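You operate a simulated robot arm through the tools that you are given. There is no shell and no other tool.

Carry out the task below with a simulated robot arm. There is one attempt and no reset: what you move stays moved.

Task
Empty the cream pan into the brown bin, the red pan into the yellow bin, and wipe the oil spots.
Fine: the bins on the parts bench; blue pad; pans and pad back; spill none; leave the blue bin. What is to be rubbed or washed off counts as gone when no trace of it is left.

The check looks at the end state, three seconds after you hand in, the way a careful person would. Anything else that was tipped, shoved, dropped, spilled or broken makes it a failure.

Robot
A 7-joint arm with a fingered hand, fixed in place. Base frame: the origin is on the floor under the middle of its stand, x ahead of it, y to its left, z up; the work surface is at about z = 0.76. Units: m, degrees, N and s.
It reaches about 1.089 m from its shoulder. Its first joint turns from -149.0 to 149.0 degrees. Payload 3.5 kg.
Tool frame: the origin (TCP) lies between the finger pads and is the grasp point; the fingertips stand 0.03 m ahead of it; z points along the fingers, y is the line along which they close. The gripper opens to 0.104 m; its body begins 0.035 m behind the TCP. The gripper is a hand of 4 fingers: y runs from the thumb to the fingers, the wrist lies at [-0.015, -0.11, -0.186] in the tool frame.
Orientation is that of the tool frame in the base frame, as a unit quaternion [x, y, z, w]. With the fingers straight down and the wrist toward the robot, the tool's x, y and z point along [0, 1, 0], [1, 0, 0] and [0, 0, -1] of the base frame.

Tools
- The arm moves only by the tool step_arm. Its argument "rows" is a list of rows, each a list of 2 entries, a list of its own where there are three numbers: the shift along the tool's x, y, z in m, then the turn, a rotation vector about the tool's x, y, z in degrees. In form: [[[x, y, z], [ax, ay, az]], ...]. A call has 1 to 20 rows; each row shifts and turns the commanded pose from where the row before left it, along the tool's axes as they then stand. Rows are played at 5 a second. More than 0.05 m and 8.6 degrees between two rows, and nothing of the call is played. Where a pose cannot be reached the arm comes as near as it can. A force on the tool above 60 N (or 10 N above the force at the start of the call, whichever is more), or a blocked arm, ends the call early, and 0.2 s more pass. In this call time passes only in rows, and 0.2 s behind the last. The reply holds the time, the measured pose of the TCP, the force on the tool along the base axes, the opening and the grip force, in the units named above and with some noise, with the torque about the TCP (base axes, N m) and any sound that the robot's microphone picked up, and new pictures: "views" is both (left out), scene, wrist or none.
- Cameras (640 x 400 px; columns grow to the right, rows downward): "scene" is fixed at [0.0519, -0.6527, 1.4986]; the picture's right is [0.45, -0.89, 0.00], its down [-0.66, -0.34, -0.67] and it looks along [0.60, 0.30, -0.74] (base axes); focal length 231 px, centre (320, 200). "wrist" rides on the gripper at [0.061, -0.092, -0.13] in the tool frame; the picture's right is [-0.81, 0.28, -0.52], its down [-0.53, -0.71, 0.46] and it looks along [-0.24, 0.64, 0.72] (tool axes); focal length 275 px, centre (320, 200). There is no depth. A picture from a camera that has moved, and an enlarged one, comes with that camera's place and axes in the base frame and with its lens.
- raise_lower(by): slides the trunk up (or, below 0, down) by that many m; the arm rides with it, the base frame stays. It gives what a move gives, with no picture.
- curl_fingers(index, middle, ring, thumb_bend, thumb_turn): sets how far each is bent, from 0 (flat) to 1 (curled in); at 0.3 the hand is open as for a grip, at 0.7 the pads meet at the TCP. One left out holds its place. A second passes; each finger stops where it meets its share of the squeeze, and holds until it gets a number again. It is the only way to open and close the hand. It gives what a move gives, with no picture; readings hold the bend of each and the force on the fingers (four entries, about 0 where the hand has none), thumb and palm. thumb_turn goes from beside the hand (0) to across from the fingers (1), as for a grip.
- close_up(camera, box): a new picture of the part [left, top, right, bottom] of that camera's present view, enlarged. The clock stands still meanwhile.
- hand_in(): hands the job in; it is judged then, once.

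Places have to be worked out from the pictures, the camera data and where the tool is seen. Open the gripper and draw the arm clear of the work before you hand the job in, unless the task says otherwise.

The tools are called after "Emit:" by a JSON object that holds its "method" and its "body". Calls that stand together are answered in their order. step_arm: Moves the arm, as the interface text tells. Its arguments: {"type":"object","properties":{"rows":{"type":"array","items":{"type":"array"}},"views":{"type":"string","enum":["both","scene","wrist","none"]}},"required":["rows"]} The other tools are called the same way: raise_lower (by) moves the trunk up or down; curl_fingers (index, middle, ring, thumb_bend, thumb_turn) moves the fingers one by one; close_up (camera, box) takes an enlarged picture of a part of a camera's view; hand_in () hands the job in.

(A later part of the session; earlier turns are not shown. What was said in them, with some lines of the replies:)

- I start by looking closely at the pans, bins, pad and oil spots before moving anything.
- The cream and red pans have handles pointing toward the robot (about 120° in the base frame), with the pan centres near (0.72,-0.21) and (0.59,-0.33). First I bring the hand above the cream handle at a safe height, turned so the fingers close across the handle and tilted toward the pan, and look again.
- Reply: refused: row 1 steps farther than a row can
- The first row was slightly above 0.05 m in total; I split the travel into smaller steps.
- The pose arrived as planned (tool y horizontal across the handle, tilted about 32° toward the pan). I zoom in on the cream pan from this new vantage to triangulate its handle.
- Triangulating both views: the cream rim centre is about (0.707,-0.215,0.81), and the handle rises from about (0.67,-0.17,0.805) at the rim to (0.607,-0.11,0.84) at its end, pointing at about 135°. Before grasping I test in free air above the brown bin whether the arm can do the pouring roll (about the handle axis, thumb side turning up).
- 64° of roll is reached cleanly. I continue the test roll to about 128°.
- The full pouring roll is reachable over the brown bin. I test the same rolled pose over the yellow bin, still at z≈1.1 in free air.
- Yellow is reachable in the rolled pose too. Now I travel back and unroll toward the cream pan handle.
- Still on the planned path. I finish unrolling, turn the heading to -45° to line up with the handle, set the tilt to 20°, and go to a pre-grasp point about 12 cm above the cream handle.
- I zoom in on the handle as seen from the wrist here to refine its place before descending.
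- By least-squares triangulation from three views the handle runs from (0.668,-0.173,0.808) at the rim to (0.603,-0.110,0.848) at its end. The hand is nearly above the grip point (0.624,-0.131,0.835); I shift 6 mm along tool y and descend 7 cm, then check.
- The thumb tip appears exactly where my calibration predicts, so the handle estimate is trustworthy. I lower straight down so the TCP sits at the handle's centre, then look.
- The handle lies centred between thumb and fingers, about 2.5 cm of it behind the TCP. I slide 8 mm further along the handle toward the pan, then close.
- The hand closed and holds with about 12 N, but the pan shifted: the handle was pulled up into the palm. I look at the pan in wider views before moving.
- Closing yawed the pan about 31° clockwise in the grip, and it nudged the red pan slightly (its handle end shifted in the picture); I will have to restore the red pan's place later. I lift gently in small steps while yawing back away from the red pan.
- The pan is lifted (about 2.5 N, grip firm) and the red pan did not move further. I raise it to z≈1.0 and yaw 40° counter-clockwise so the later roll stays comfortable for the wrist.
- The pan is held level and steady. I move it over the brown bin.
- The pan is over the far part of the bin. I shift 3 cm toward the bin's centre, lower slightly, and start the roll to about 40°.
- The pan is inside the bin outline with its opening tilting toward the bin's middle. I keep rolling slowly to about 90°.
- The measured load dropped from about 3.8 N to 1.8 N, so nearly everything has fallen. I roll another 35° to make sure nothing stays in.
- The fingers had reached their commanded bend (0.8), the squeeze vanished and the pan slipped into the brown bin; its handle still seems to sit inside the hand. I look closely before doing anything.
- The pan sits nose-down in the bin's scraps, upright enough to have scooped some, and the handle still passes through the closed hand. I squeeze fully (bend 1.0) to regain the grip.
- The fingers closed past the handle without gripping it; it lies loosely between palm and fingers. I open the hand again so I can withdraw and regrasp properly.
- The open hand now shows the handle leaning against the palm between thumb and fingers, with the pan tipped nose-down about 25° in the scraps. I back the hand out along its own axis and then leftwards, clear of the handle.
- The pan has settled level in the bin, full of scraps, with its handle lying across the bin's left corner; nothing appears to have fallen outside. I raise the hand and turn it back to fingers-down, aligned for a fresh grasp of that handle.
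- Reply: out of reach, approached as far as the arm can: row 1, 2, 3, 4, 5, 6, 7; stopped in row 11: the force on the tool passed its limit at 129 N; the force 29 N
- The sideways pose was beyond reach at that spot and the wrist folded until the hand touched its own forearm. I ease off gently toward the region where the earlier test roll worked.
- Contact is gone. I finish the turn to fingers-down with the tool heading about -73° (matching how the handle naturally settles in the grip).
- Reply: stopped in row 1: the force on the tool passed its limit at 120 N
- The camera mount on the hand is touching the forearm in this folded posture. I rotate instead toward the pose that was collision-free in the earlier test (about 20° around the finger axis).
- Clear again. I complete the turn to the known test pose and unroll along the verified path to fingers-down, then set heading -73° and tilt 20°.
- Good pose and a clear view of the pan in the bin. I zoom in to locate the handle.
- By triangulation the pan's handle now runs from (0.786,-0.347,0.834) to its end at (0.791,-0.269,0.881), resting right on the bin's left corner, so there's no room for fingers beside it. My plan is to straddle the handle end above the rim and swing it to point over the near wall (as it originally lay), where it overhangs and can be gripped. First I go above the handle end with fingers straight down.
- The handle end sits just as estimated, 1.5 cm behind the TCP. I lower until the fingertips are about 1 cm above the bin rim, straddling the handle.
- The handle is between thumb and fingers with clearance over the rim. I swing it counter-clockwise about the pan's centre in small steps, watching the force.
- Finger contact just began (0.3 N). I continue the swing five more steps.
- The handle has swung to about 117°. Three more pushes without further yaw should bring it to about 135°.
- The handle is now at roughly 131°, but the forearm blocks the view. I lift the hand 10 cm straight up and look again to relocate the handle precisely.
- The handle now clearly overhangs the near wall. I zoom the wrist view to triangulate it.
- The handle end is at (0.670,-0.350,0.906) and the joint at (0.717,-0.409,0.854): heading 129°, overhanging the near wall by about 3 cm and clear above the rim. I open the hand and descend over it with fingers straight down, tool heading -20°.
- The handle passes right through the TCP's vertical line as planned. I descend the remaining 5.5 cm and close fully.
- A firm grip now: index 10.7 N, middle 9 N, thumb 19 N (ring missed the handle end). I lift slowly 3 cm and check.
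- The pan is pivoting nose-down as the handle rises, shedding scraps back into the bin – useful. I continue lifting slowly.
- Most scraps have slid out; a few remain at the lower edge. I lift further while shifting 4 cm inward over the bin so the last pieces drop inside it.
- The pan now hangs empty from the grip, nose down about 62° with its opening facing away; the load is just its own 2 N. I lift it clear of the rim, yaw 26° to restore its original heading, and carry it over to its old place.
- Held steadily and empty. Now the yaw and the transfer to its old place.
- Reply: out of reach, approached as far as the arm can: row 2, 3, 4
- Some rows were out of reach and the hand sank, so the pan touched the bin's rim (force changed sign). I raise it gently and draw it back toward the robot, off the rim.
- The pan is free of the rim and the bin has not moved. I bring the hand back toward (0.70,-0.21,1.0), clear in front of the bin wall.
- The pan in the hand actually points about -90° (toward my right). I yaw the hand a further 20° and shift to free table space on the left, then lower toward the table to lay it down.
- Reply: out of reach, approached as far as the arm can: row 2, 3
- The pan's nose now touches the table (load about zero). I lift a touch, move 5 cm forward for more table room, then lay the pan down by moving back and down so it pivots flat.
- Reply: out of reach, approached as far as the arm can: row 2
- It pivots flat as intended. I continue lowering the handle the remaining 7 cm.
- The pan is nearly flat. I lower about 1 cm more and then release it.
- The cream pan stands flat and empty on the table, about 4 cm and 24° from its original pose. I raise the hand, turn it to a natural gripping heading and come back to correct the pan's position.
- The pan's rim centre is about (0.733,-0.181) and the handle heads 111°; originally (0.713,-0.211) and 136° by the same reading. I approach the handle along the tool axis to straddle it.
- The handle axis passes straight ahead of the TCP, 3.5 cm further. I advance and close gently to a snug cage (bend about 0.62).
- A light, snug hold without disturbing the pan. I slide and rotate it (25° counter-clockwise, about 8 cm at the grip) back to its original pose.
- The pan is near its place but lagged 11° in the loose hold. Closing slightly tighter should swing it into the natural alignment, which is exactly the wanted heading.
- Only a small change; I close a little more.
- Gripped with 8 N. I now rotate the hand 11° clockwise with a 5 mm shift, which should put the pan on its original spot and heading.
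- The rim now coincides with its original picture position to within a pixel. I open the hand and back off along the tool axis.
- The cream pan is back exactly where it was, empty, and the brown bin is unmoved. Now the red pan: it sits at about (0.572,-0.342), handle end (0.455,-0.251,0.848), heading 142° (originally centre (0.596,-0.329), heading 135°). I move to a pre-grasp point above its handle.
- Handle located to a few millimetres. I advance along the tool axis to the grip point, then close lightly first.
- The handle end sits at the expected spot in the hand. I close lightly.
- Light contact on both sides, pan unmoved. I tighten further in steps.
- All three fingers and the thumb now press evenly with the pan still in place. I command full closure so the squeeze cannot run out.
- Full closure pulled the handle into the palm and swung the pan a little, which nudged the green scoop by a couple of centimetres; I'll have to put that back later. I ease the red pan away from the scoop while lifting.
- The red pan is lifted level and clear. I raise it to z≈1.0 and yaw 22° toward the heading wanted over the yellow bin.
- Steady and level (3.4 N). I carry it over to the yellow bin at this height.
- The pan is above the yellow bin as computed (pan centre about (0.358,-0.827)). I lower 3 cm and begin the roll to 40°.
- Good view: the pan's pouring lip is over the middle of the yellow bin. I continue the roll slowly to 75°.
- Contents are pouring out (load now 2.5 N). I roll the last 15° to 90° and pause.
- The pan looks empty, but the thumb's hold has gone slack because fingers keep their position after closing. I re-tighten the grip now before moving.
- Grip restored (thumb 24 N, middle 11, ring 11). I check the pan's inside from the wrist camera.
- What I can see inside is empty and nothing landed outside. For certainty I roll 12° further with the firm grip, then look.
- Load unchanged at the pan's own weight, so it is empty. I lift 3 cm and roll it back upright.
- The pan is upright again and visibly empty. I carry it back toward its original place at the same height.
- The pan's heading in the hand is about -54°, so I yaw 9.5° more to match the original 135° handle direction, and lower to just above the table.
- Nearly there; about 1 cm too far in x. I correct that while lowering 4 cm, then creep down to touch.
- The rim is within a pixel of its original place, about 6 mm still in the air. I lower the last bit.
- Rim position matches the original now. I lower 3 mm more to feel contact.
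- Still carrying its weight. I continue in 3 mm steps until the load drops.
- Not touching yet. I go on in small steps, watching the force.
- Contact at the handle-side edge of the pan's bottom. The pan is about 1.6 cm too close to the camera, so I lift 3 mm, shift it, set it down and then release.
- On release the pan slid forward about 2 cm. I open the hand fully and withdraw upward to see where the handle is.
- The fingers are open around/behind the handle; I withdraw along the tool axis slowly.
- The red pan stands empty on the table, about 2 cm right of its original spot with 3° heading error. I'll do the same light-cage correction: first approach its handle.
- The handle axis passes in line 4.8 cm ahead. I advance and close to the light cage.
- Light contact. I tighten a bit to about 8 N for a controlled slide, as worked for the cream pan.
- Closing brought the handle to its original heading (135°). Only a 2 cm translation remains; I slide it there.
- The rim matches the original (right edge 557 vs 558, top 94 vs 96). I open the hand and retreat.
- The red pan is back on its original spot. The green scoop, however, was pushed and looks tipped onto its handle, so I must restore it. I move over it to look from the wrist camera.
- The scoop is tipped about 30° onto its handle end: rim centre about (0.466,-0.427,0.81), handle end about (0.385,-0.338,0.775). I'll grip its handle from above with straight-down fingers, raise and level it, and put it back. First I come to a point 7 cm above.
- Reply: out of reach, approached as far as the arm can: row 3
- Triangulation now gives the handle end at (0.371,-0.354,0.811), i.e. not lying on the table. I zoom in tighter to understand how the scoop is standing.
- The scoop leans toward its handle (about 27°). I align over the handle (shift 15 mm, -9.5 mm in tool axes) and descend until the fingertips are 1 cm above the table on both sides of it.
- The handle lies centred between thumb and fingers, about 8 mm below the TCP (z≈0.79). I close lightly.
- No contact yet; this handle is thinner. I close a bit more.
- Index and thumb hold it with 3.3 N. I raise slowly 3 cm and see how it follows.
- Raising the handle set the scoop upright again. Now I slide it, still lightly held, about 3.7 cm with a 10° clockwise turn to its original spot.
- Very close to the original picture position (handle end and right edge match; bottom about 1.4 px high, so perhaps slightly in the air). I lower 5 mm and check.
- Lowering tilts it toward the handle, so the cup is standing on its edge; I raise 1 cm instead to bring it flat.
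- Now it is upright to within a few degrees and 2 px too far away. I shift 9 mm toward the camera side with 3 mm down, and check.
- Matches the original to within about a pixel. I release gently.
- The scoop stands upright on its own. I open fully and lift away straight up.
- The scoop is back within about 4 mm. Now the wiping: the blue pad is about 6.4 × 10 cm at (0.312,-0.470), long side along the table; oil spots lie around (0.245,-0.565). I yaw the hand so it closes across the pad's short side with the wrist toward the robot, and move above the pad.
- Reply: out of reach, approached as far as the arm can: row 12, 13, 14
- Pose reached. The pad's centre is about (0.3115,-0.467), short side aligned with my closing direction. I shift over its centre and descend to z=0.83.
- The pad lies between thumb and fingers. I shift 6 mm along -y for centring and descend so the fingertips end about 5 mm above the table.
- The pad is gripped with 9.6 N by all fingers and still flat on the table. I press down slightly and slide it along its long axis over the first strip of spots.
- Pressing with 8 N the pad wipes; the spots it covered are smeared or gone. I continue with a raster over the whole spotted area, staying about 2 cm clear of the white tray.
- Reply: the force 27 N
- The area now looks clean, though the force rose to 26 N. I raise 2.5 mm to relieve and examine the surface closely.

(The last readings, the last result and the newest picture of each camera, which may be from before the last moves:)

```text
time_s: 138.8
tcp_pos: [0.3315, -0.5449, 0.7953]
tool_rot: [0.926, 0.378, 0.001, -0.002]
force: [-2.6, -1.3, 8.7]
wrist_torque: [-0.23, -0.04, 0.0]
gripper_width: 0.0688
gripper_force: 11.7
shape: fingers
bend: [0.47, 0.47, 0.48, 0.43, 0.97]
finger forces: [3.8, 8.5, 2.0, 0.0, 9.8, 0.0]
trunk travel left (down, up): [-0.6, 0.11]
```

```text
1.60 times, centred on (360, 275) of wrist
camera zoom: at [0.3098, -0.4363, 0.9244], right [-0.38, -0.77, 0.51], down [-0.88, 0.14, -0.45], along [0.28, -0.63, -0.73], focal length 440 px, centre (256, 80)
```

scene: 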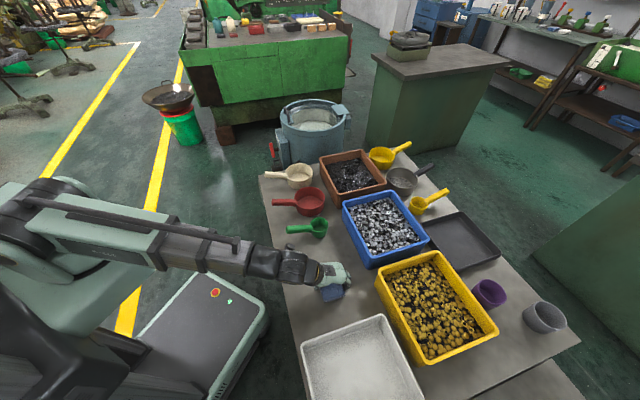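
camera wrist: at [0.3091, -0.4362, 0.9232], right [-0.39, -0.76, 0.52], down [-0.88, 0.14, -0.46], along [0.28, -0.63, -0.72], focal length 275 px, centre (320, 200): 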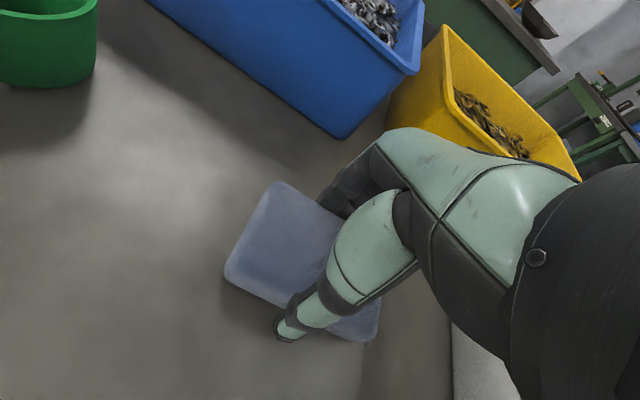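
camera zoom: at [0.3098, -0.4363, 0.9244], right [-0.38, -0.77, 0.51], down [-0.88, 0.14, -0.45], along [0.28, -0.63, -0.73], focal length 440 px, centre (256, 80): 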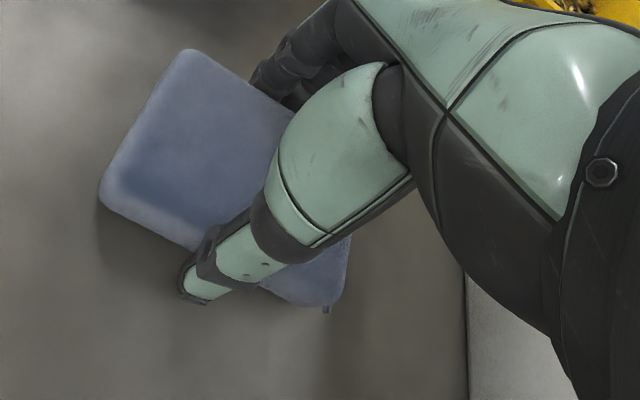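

No spots remain in view. For certainty I make one more full pass over the area with light pressure.

Emit:
{"method": "step_arm", "body": {"rows": [[[-0.026, 0, 0], [0, 0, 0]], [[-0.026, 0, 0], [0, 0, 0]], [[-0.026, 0, 0], [0, 0, 0]], [[0, 0.022, 0], [0, 0, 0]], [[0.026, 0, 0], [0, 0, 0]], [[0.026, 0, 0], [0, 0, 0]], [[0.026, 0, 0], [0, 0, 0]], [[0, -0.035, 0], [0, 0, 0]], [[-0.026, 0, 0], [0, 0, 0]], [[-0.026, 0, 0], [0, 0, 0]], [[-0.026, 0, 0], [0, 0, 0]], [[0, -0.03, 0], [0, 0, 0]], [[0.026, 0, 0], [0, 0, 0]], [[0.026, 0, 0], [0, 0, 0]], [[0.026, 0, 0], [0, 0, 0]], [[0, -0.03, 0], [0, 0, 0]], [[-0.026, 0, 0], [0, 0, 0]], [[-0.026, 0, 0], [0, 0, 0]], [[-0.026, 0, 0], [0, 0, 0]]]}}

Emit:
{"method": "close_up", "body": {"camera": "scene", "box": [270, 260, 398, 340]}}

```text
time_s: 142.8
tcp_pos: [0.2233, -0.5464, 0.7973]
tool_rot: [0.926, 0.379, 0.001, -0.001]
force: [-0.8, -0.3, -1.1]
wrist_torque: [-0.02, 0.0, -0.01]
gripper_width: 0.0686
gripper_force: 8.8
shape: fingers
bend: [0.46, 0.48, 0.48, 0.44, 0.96]
finger forces: [4.2, 2.2, 1.8, 0.0, 8.6, 0.0]
trunk travel left (down, up): [-0.6, 0.11]
camera wrist: at [0.2019, -0.4391, 0.9269], right [-0.39, -0.77, 0.52], down [-0.88, 0.14, -0.45], along [0.28, -0.63, -0.73], focal length 275 px, centre (320, 200)
```

scene: 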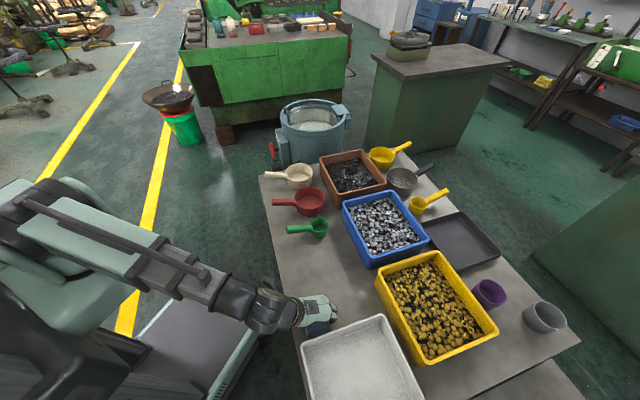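
wrist: 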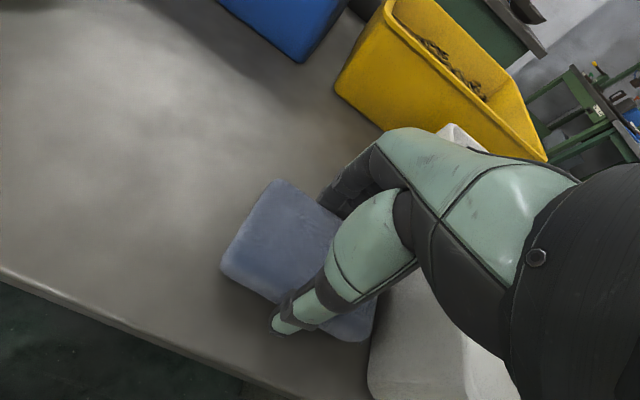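

```text
5.00 times, centred on (334, 300) of scene
camera zoom: at [0.0519, -0.6527, 1.4986], right [0.45, -0.89, 0.0], down [-0.66, -0.34, -0.67], along [0.6, 0.3, -0.74], focal length 1156 px, centre (250, -300)
```

zoom: 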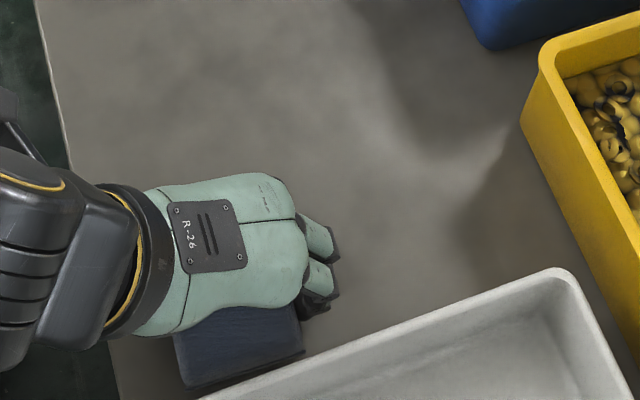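

The table is clean. I lift the pad 1 cm and bring it back to its original spot.

Emit:
{"method": "step_arm", "body": {"rows": [[[0, 0, -0.012], [0, 0, 0]], [[0.03, 0.001, 0], [0, 0, 0]], [[0.03, 0.001, 0], [0, 0, 0]], [[0.03, 0.001, 0], [0, 0, 0]], [[0.029, 0.001, 0], [0, 0, 0]]]}}

Emit:
{"method": "close_up", "body": {"camera": "scene", "box": [270, 240, 366, 300]}}

Emit:
{"method": "close_up", "body": {"camera": "scene", "box": [280, 285, 376, 345]}}

```text
time_s: 144.0
tcp_pos: [0.3118, -0.4685, 0.8085]
tool_rot: [0.926, 0.379, 0.001, -0.001]
force: [-0.6, 0.2, 0.0]
wrist_torque: [0.01, 0.01, 0.0]
gripper_width: 0.0686
gripper_force: 8.4
shape: fingers
bend: [0.46, 0.48, 0.48, 0.44, 0.96]
finger forces: [4.1, 2.2, 1.8, 0.0, 8.5, 0.0]
trunk travel left (down, up): [-0.6, 0.11]
camera wrist: at [0.2901, -0.3604, 0.9372], right [-0.39, -0.76, 0.52], down [-0.88, 0.14, -0.45], along [0.28, -0.63, -0.73], focal length 275 px, centre (320, 200)
```

scene: 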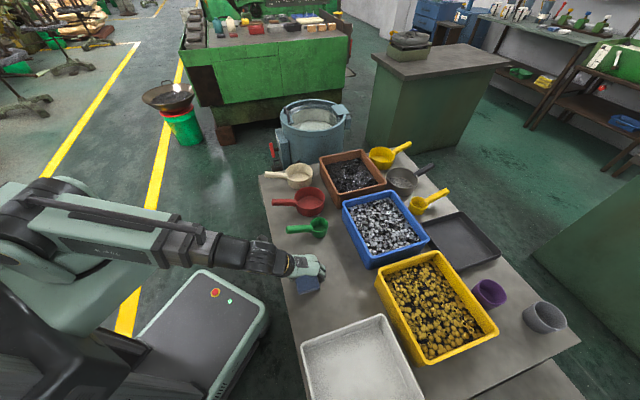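
wrist: 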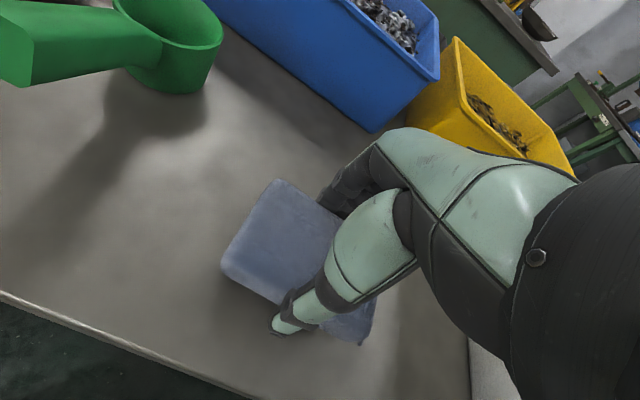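

```text
6.67 times, centred on (318, 270) of scene
camera zoom: at [0.0519, -0.6527, 1.4986], right [0.45, -0.89, 0.0], down [-0.66, -0.34, -0.67], along [0.6, 0.3, -0.74], focal length 1541 px, centre (333, -267)
```

zoom: 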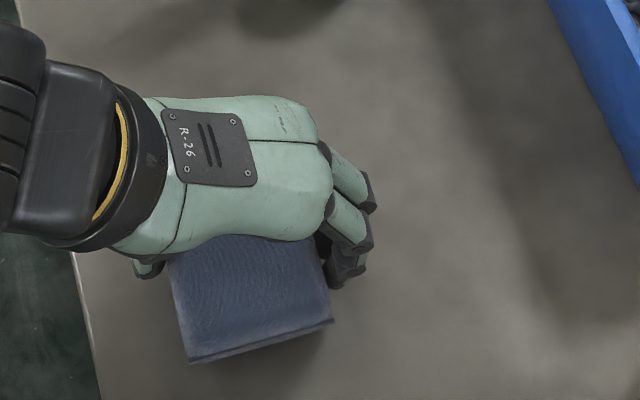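

```text
6.67 times, centred on (328, 315) of scene
camera zoom: at [0.0519, -0.6527, 1.4986], right [0.45, -0.89, 0.0], down [-0.66, -0.34, -0.67], along [0.6, 0.3, -0.74], focal length 1541 px, centre (267, -567)
```

zoom: 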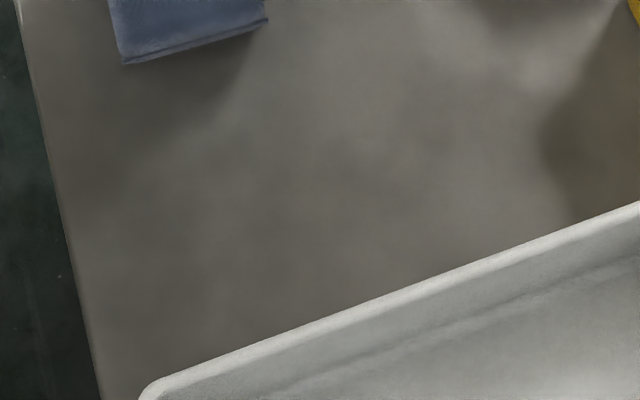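

The wiped area shows no trace at all. I adjust 5 mm along tool y to match the pad's original position, lower it onto the table and let go.

Emit:
{"method": "step_arm", "body": {"rows": [[[0, 0.005, 0.004], [0, 0, 0]], [[0, 0, 0.004], [0, 0, 0]], [[0, 0, 0.004], [0, 0, 0]]], "views": "none"}}

Emit:
{"method": "close_up", "body": {"camera": "scene", "box": [270, 240, 366, 300]}}

```text
time_s: 144.8
tcp_pos: [0.314, -0.4707, 0.7974]
tool_rot: [0.926, 0.378, 0.001, -0.002]
force: [0.2, 0.3, -1.6]
wrist_torque: [-0.01, -0.01, 0.02]
gripper_width: 0.0687
gripper_force: 8.6
shape: fingers
bend: [0.46, 0.48, 0.48, 0.44, 0.96]
finger forces: [4.2, 2.2, 1.7, 0.0, 8.5, 0.1]
trunk travel left (down, up): [-0.6, 0.11]
```

```text
6.67 times, centred on (318, 270) of scene
camera zoom: at [0.0519, -0.6527, 1.4986], right [0.45, -0.89, 0.0], down [-0.66, -0.34, -0.67], along [0.6, 0.3, -0.74], focal length 1541 px, centre (333, -267)
```

zoom: 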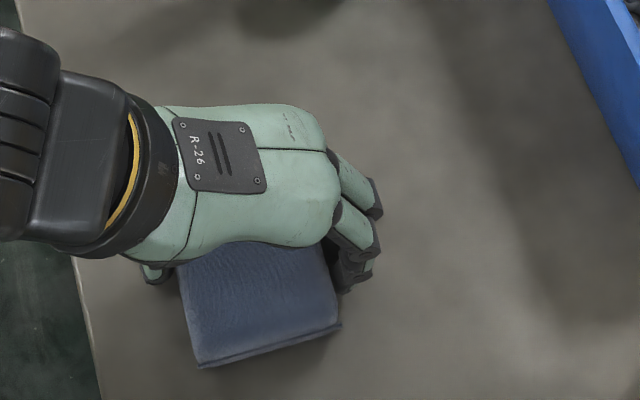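

Matches within a pixel. I lower 1.5 mm and release the pad.

Emit:
{"method": "step_arm", "body": {"rows": [[[0, 0, 0.0015], [0, 0, 0]]], "views": "none"}}

Emit:
{"method": "curl_fingers", "body": {"index": 0.3, "middle": 0.3, "ring": 0.3, "thumb_bend": 0.3}}

Emit:
{"method": "step_arm", "body": {"rows": [[[0, 0, -0.02], [0, 0, 0]], [[0, 0, -0.035], [0, 0, 0]], [[0, 0, -0.04], [0, 0, 0]], [[0, 0, -0.04], [0, 0, 0]], [[0, -0.03, -0.035], [0, 0, 0]], [[0, -0.04, -0.025], [0, 0, 0]], [[0, -0.045, -0.02], [0, 0, 0]], [[0, -0.045, -0.02], [0, 0, 0]]]}}

Emit:
{"method": "close_up", "body": {"camera": "scene", "box": [270, 240, 366, 300]}}

Emit:
{"method": "close_up", "body": {"camera": "scene", "box": [250, 140, 410, 240]}}

Emit:
{"method": "close_up", "body": {"camera": "scene", "box": [270, 240, 430, 340]}}

```text
time_s: 145.2
tcp_pos: [0.3153, -0.472, 0.7959]
tool_rot: [0.926, 0.378, 0.001, -0.001]
force: [-0.8, -0.6, 5.0]
wrist_torque: [-0.08, -0.02, 0.01]
gripper_width: 0.0685
gripper_force: 10.4
shape: fingers
bend: [0.46, 0.48, 0.48, 0.44, 0.96]
finger forces: [4.0, 5.6, 1.6, 0.1, 9.3, 0.1]
trunk travel left (down, up): [-0.6, 0.11]
```

```text
time_s: 146.2
tcp_pos: [0.3145, -0.4717, 0.7949]
tool_rot: [0.926, 0.378, 0.001, -0.001]
force: [-0.5, -0.7, 0.2]
wrist_torque: [-0.03, 0.03, 0.0]
gripper_width: 0.1028
gripper_force: 0.1
shape: fingers
bend: [0.3, 0.3, 0.3, 0.3, 0.97]
finger forces: [0.0, 0.0, 0.1, 0.1, 0.1, 0.0]
trunk travel left (down, up): [-0.6, 0.11]
```

```text
time_s: 148.0
tcp_pos: [0.2303, -0.4429, 1.0561]
tool_rot: [0.925, 0.379, 0.001, -0.002]
force: [0.6, 0.4, 0.4]
wrist_torque: [0.03, 0.03, -0.03]
gripper_width: 0.1029
gripper_force: 0.1
shape: fingers
bend: [0.3, 0.3, 0.3, 0.3, 0.97]
finger forces: [0.1, 0.0, 0.1, 0.0, 0.0, 0.0]
out of reach, approached as far as the arm can: row 6, 7, 8
trunk travel left (down, up): [-0.6, 0.11]
camera wrist: at [0.209, -0.3355, 1.1851], right [-0.39, -0.77, 0.51], down [-0.88, 0.14, -0.45], along [0.28, -0.63, -0.73], focal length 275 px, centre (320, 200)
```

scene: 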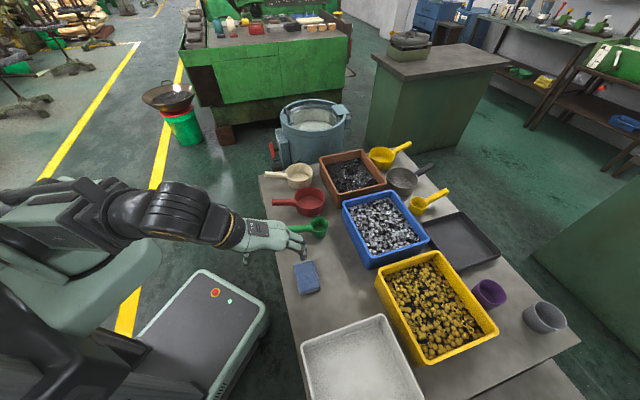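
wrist: 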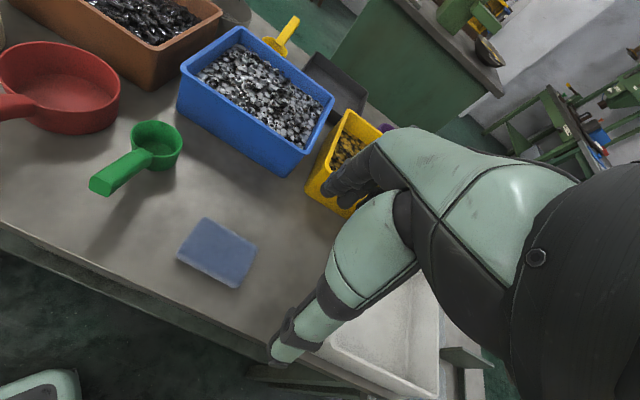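

```text
6.67 times, centred on (318, 270) of scene
camera zoom: at [0.0519, -0.6527, 1.4986], right [0.45, -0.89, 0.0], down [-0.66, -0.34, -0.67], along [0.6, 0.3, -0.74], focal length 1541 px, centre (333, -267)
```

zoom: 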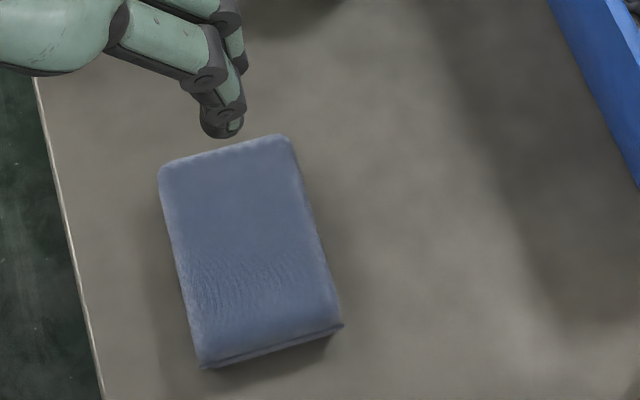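

```text
4.00 times, centred on (330, 190) of scene
camera zoom: at [0.0519, -0.6527, 1.4986], right [0.45, -0.89, 0.0], down [-0.66, -0.34, -0.67], along [0.6, 0.3, -0.74], focal length 925 px, centre (280, 240)
```

zoom: 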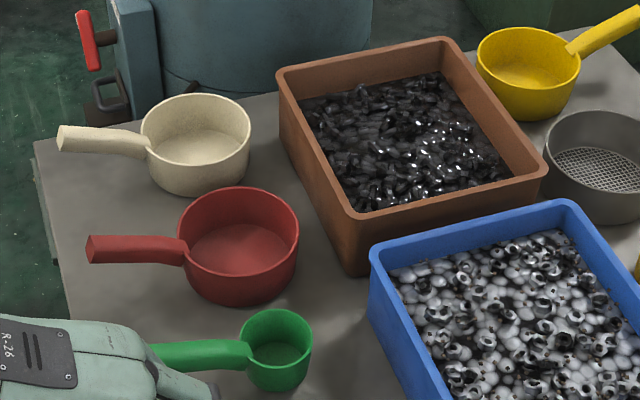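

```text
4.00 times, centred on (350, 290) of scene
camera zoom: at [0.0519, -0.6527, 1.4986], right [0.45, -0.89, 0.0], down [-0.66, -0.34, -0.67], along [0.6, 0.3, -0.74], focal length 925 px, centre (200, -160)
```

zoom: 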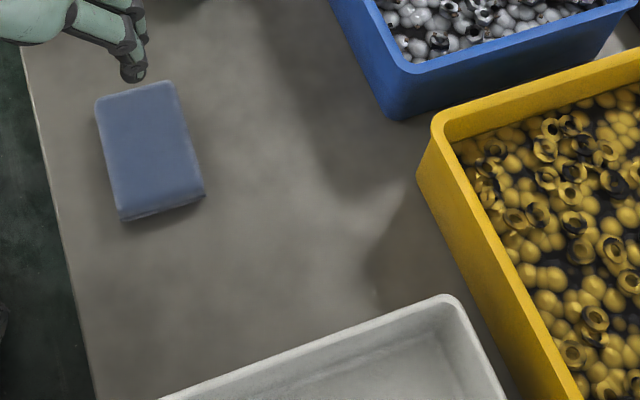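

The pad is back in place and the table is clean. I withdraw the arm to its starting pose to see the scene unobstructed.

Emit:
{"method": "step_arm", "body": {"rows": [[[0, 0, -0.03], [0, 0, 0]], [[0, 0, 0], [0, 0, -7.6]], [[0, 0, 0], [0, 0, -7.6]], [[0, 0, 0], [0, 0, -7.6]], [[0, 0, 0], [0, 0, -7.6]], [[0, 0, 0], [0, 0, -7.6]], [[0, 0, 0], [0, 0, -7.6]], [[0.02, 0.03, -0.011], [0, 0, 0]], [[0.02, 0.03, -0.011], [0, 0, 0]], [[0.02, 0.03, -0.011], [0, 0, 0]], [[0.02, 0.03, -0.011], [0, 0, 0]], [[0.02, 0.03, -0.011], [0, 0, 0]], [[0.02, 0.03, -0.011], [0, 0, 0]], [[0.02, 0.03, -0.011], [0, 0, 0]], [[0.02, 0.03, -0.011], [0, 0, 0]]]}}

Emit:
{"method": "close_up", "body": {"camera": "scene", "box": [250, 140, 410, 240]}}

Emit:
{"method": "close_up", "body": {"camera": "scene", "box": [270, 200, 366, 260]}}

Emit:
{"method": "close_up", "body": {"camera": "scene", "box": [360, 200, 600, 350]}}

```text
time_s: 151.2
tcp_pos: [0.4732, -0.2863, 1.1713]
tool_rot: [0.707, 0.707, 0.0, -0.002]
force: [-0.5, 0.2, -0.9]
wrist_torque: [-0.01, 0.01, 0.02]
gripper_width: 0.1029
gripper_force: 0.0
shape: fingers
bend: [0.3, 0.3, 0.3, 0.3, 0.97]
finger forces: [0.0, 0.1, 0.1, 0.1, 0.1, 0.0]
trunk travel left (down, up): [-0.6, 0.11]
camera wrist: at [0.38, -0.2243, 1.3013], right [0.28, -0.81, 0.52], down [-0.71, -0.53, -0.46], along [0.64, -0.24, -0.73], focal length 275 px, centre (320, 200)
```

scene: 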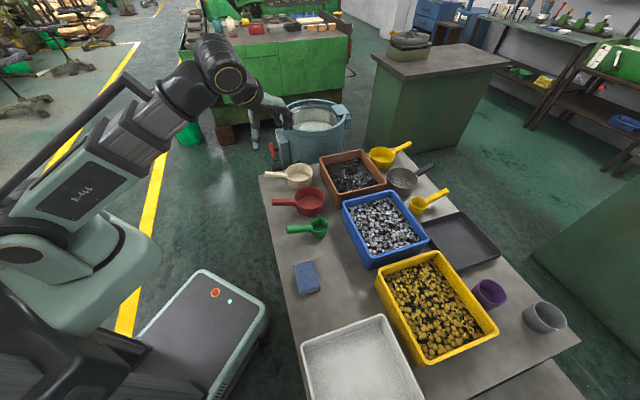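
wrist: 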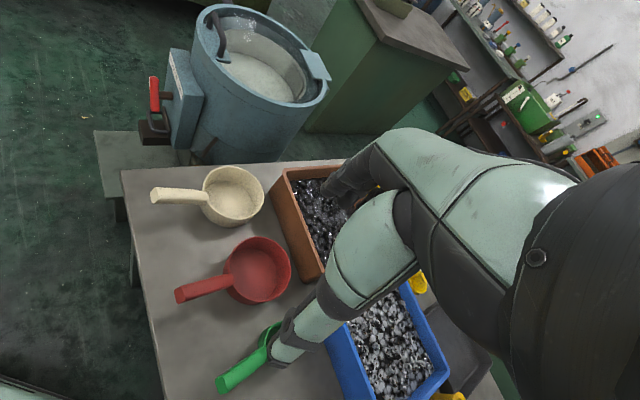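

```text
4.00 times, centred on (330, 190) of scene
camera zoom: at [0.0519, -0.6527, 1.4986], right [0.45, -0.89, 0.0], down [-0.66, -0.34, -0.67], along [0.6, 0.3, -0.74], focal length 925 px, centre (280, 240)
```

zoom: 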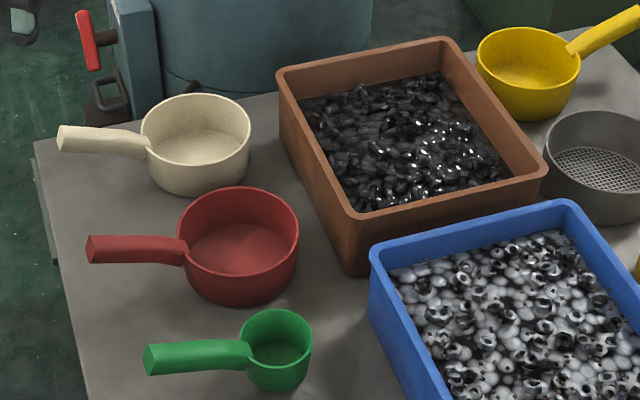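

```text
6.67 times, centred on (318, 230) of scene
camera zoom: at [0.0519, -0.6527, 1.4986], right [0.45, -0.89, 0.0], down [-0.66, -0.34, -0.67], along [0.6, 0.3, -0.74], focal length 1541 px, centre (333, 0)
```

zoom: 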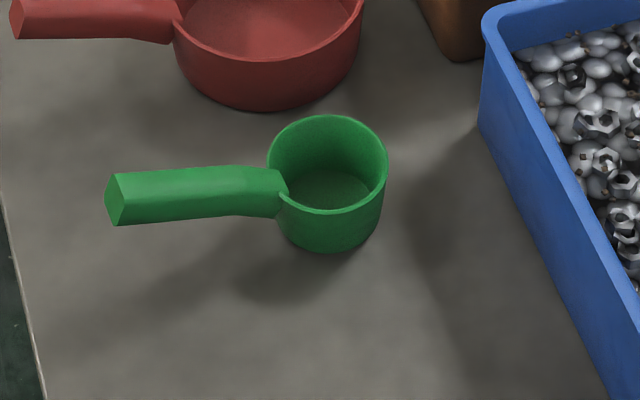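

```text
2.67 times, centred on (480, 275) of scene
camera zoom: at [0.0519, -0.6527, 1.4986], right [0.45, -0.89, 0.0], down [-0.66, -0.34, -0.67], along [0.6, 0.3, -0.74], focal length 616 px, centre (-107, 0)
```

zoom: 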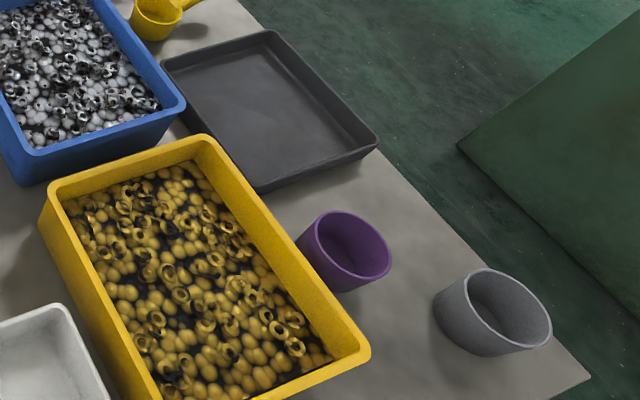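

Everything appears in its original place. I take final close looks inside both pans, at the bins and around them for any stray pieces or traces.

Emit:
{"method": "close_up", "body": {"camera": "scene", "box": [260, 155, 340, 225]}}

Emit:
{"method": "close_up", "body": {"camera": "scene", "box": [285, 285, 381, 345]}}

Emit:
{"method": "close_up", "body": {"camera": "wrist", "box": [120, 130, 360, 300]}}

Emit:
{"method": "close_up", "body": {"camera": "scene", "box": [330, 130, 490, 280]}}

```text
5.71 times, centred on (300, 190) of scene
camera zoom: at [0.0519, -0.6527, 1.4986], right [0.45, -0.89, 0.0], down [-0.66, -0.34, -0.67], along [0.6, 0.3, -0.74], focal length 1321 px, centre (434, 257)
```

zoom: 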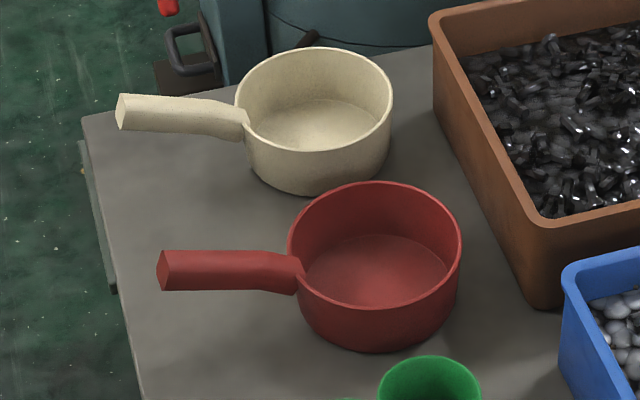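

```text
6.67 times, centred on (333, 315) of scene
camera zoom: at [0.0519, -0.6527, 1.4986], right [0.45, -0.89, 0.0], down [-0.66, -0.34, -0.67], along [0.6, 0.3, -0.74], focal length 1541 px, centre (233, -567)
```

zoom: 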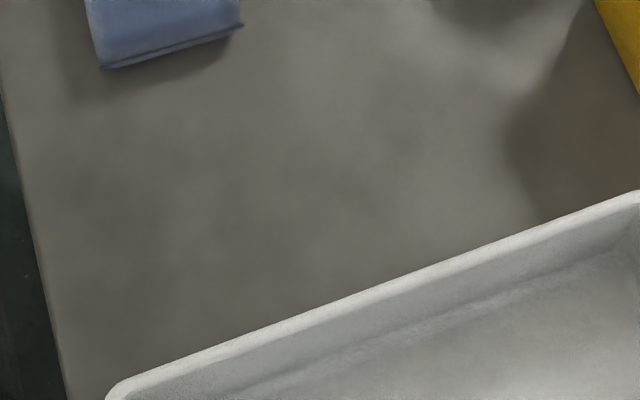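

```text
2.35 times, centred on (240, 215) of wrist
camera zoom: at [0.38, -0.2243, 1.3013], right [0.28, -0.81, 0.52], down [-0.71, -0.53, -0.46], along [0.64, -0.24, -0.73], focal length 648 px, centre (508, 165)
```

zoom: 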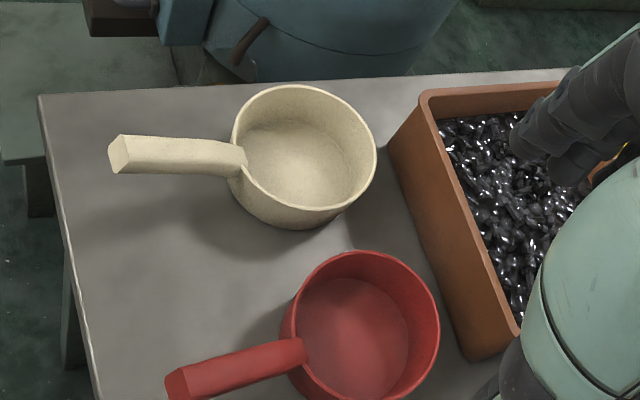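

```text
2.67 times, centred on (410, 205) of scene
camera zoom: at [0.0519, -0.6527, 1.4986], right [0.45, -0.89, 0.0], down [-0.66, -0.34, -0.67], along [0.6, 0.3, -0.74], focal length 616 px, centre (80, 187)
```

zoom: 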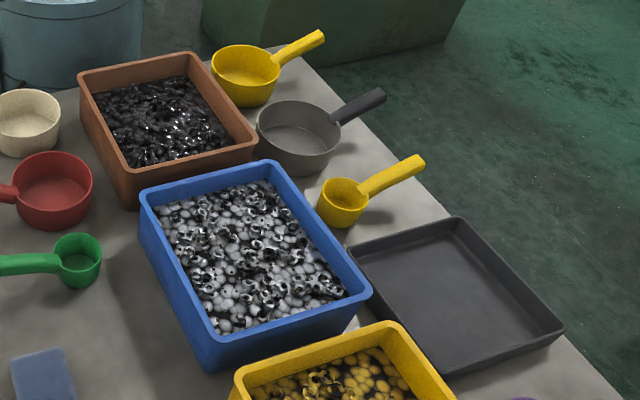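

Both pans are empty and back in place, and the pad is back. The oil spots are gone, the bins have not moved and nothing is spilled. The hand is open and clear of the work, so I hand the job in.

Emit:
{"method": "hand_in", "body": {}}

```text
The job is handed in.
```

I emptied the cream pan into the brown bin and the red pan into the yellow bin. I wiped the oil spots with the blue pad until no trace showed, and then handed the job in. The final pictures show both pans empty and back in place, the pad back, the blue bin untouched and nothing spilled. I don't have the result of the check.

Four things went wrong on the way:

- **Cream pan:** it slipped out of the hand during the pour and dropped into the brown bin. I lifted it out, let the scraps slide back into the bin, and returned it to its spot. On the way back it briefly rested on the bin's rim; the bin did not move.
- **Red pan:** the cream pan knocked it a couple of centimetres while I was gripping. It was put back in its original position after emptying.
- **Green scoop:** the red pan pushed it and tipped it over. I stood it up again and returned it to within about 5 mm of where it was. It is the only thing I know is not exactly in place.
- **Robot arm:** in one folded pose the hand hit the arm's own forearm twice. I backed off, and the arm worked normally afterwards.
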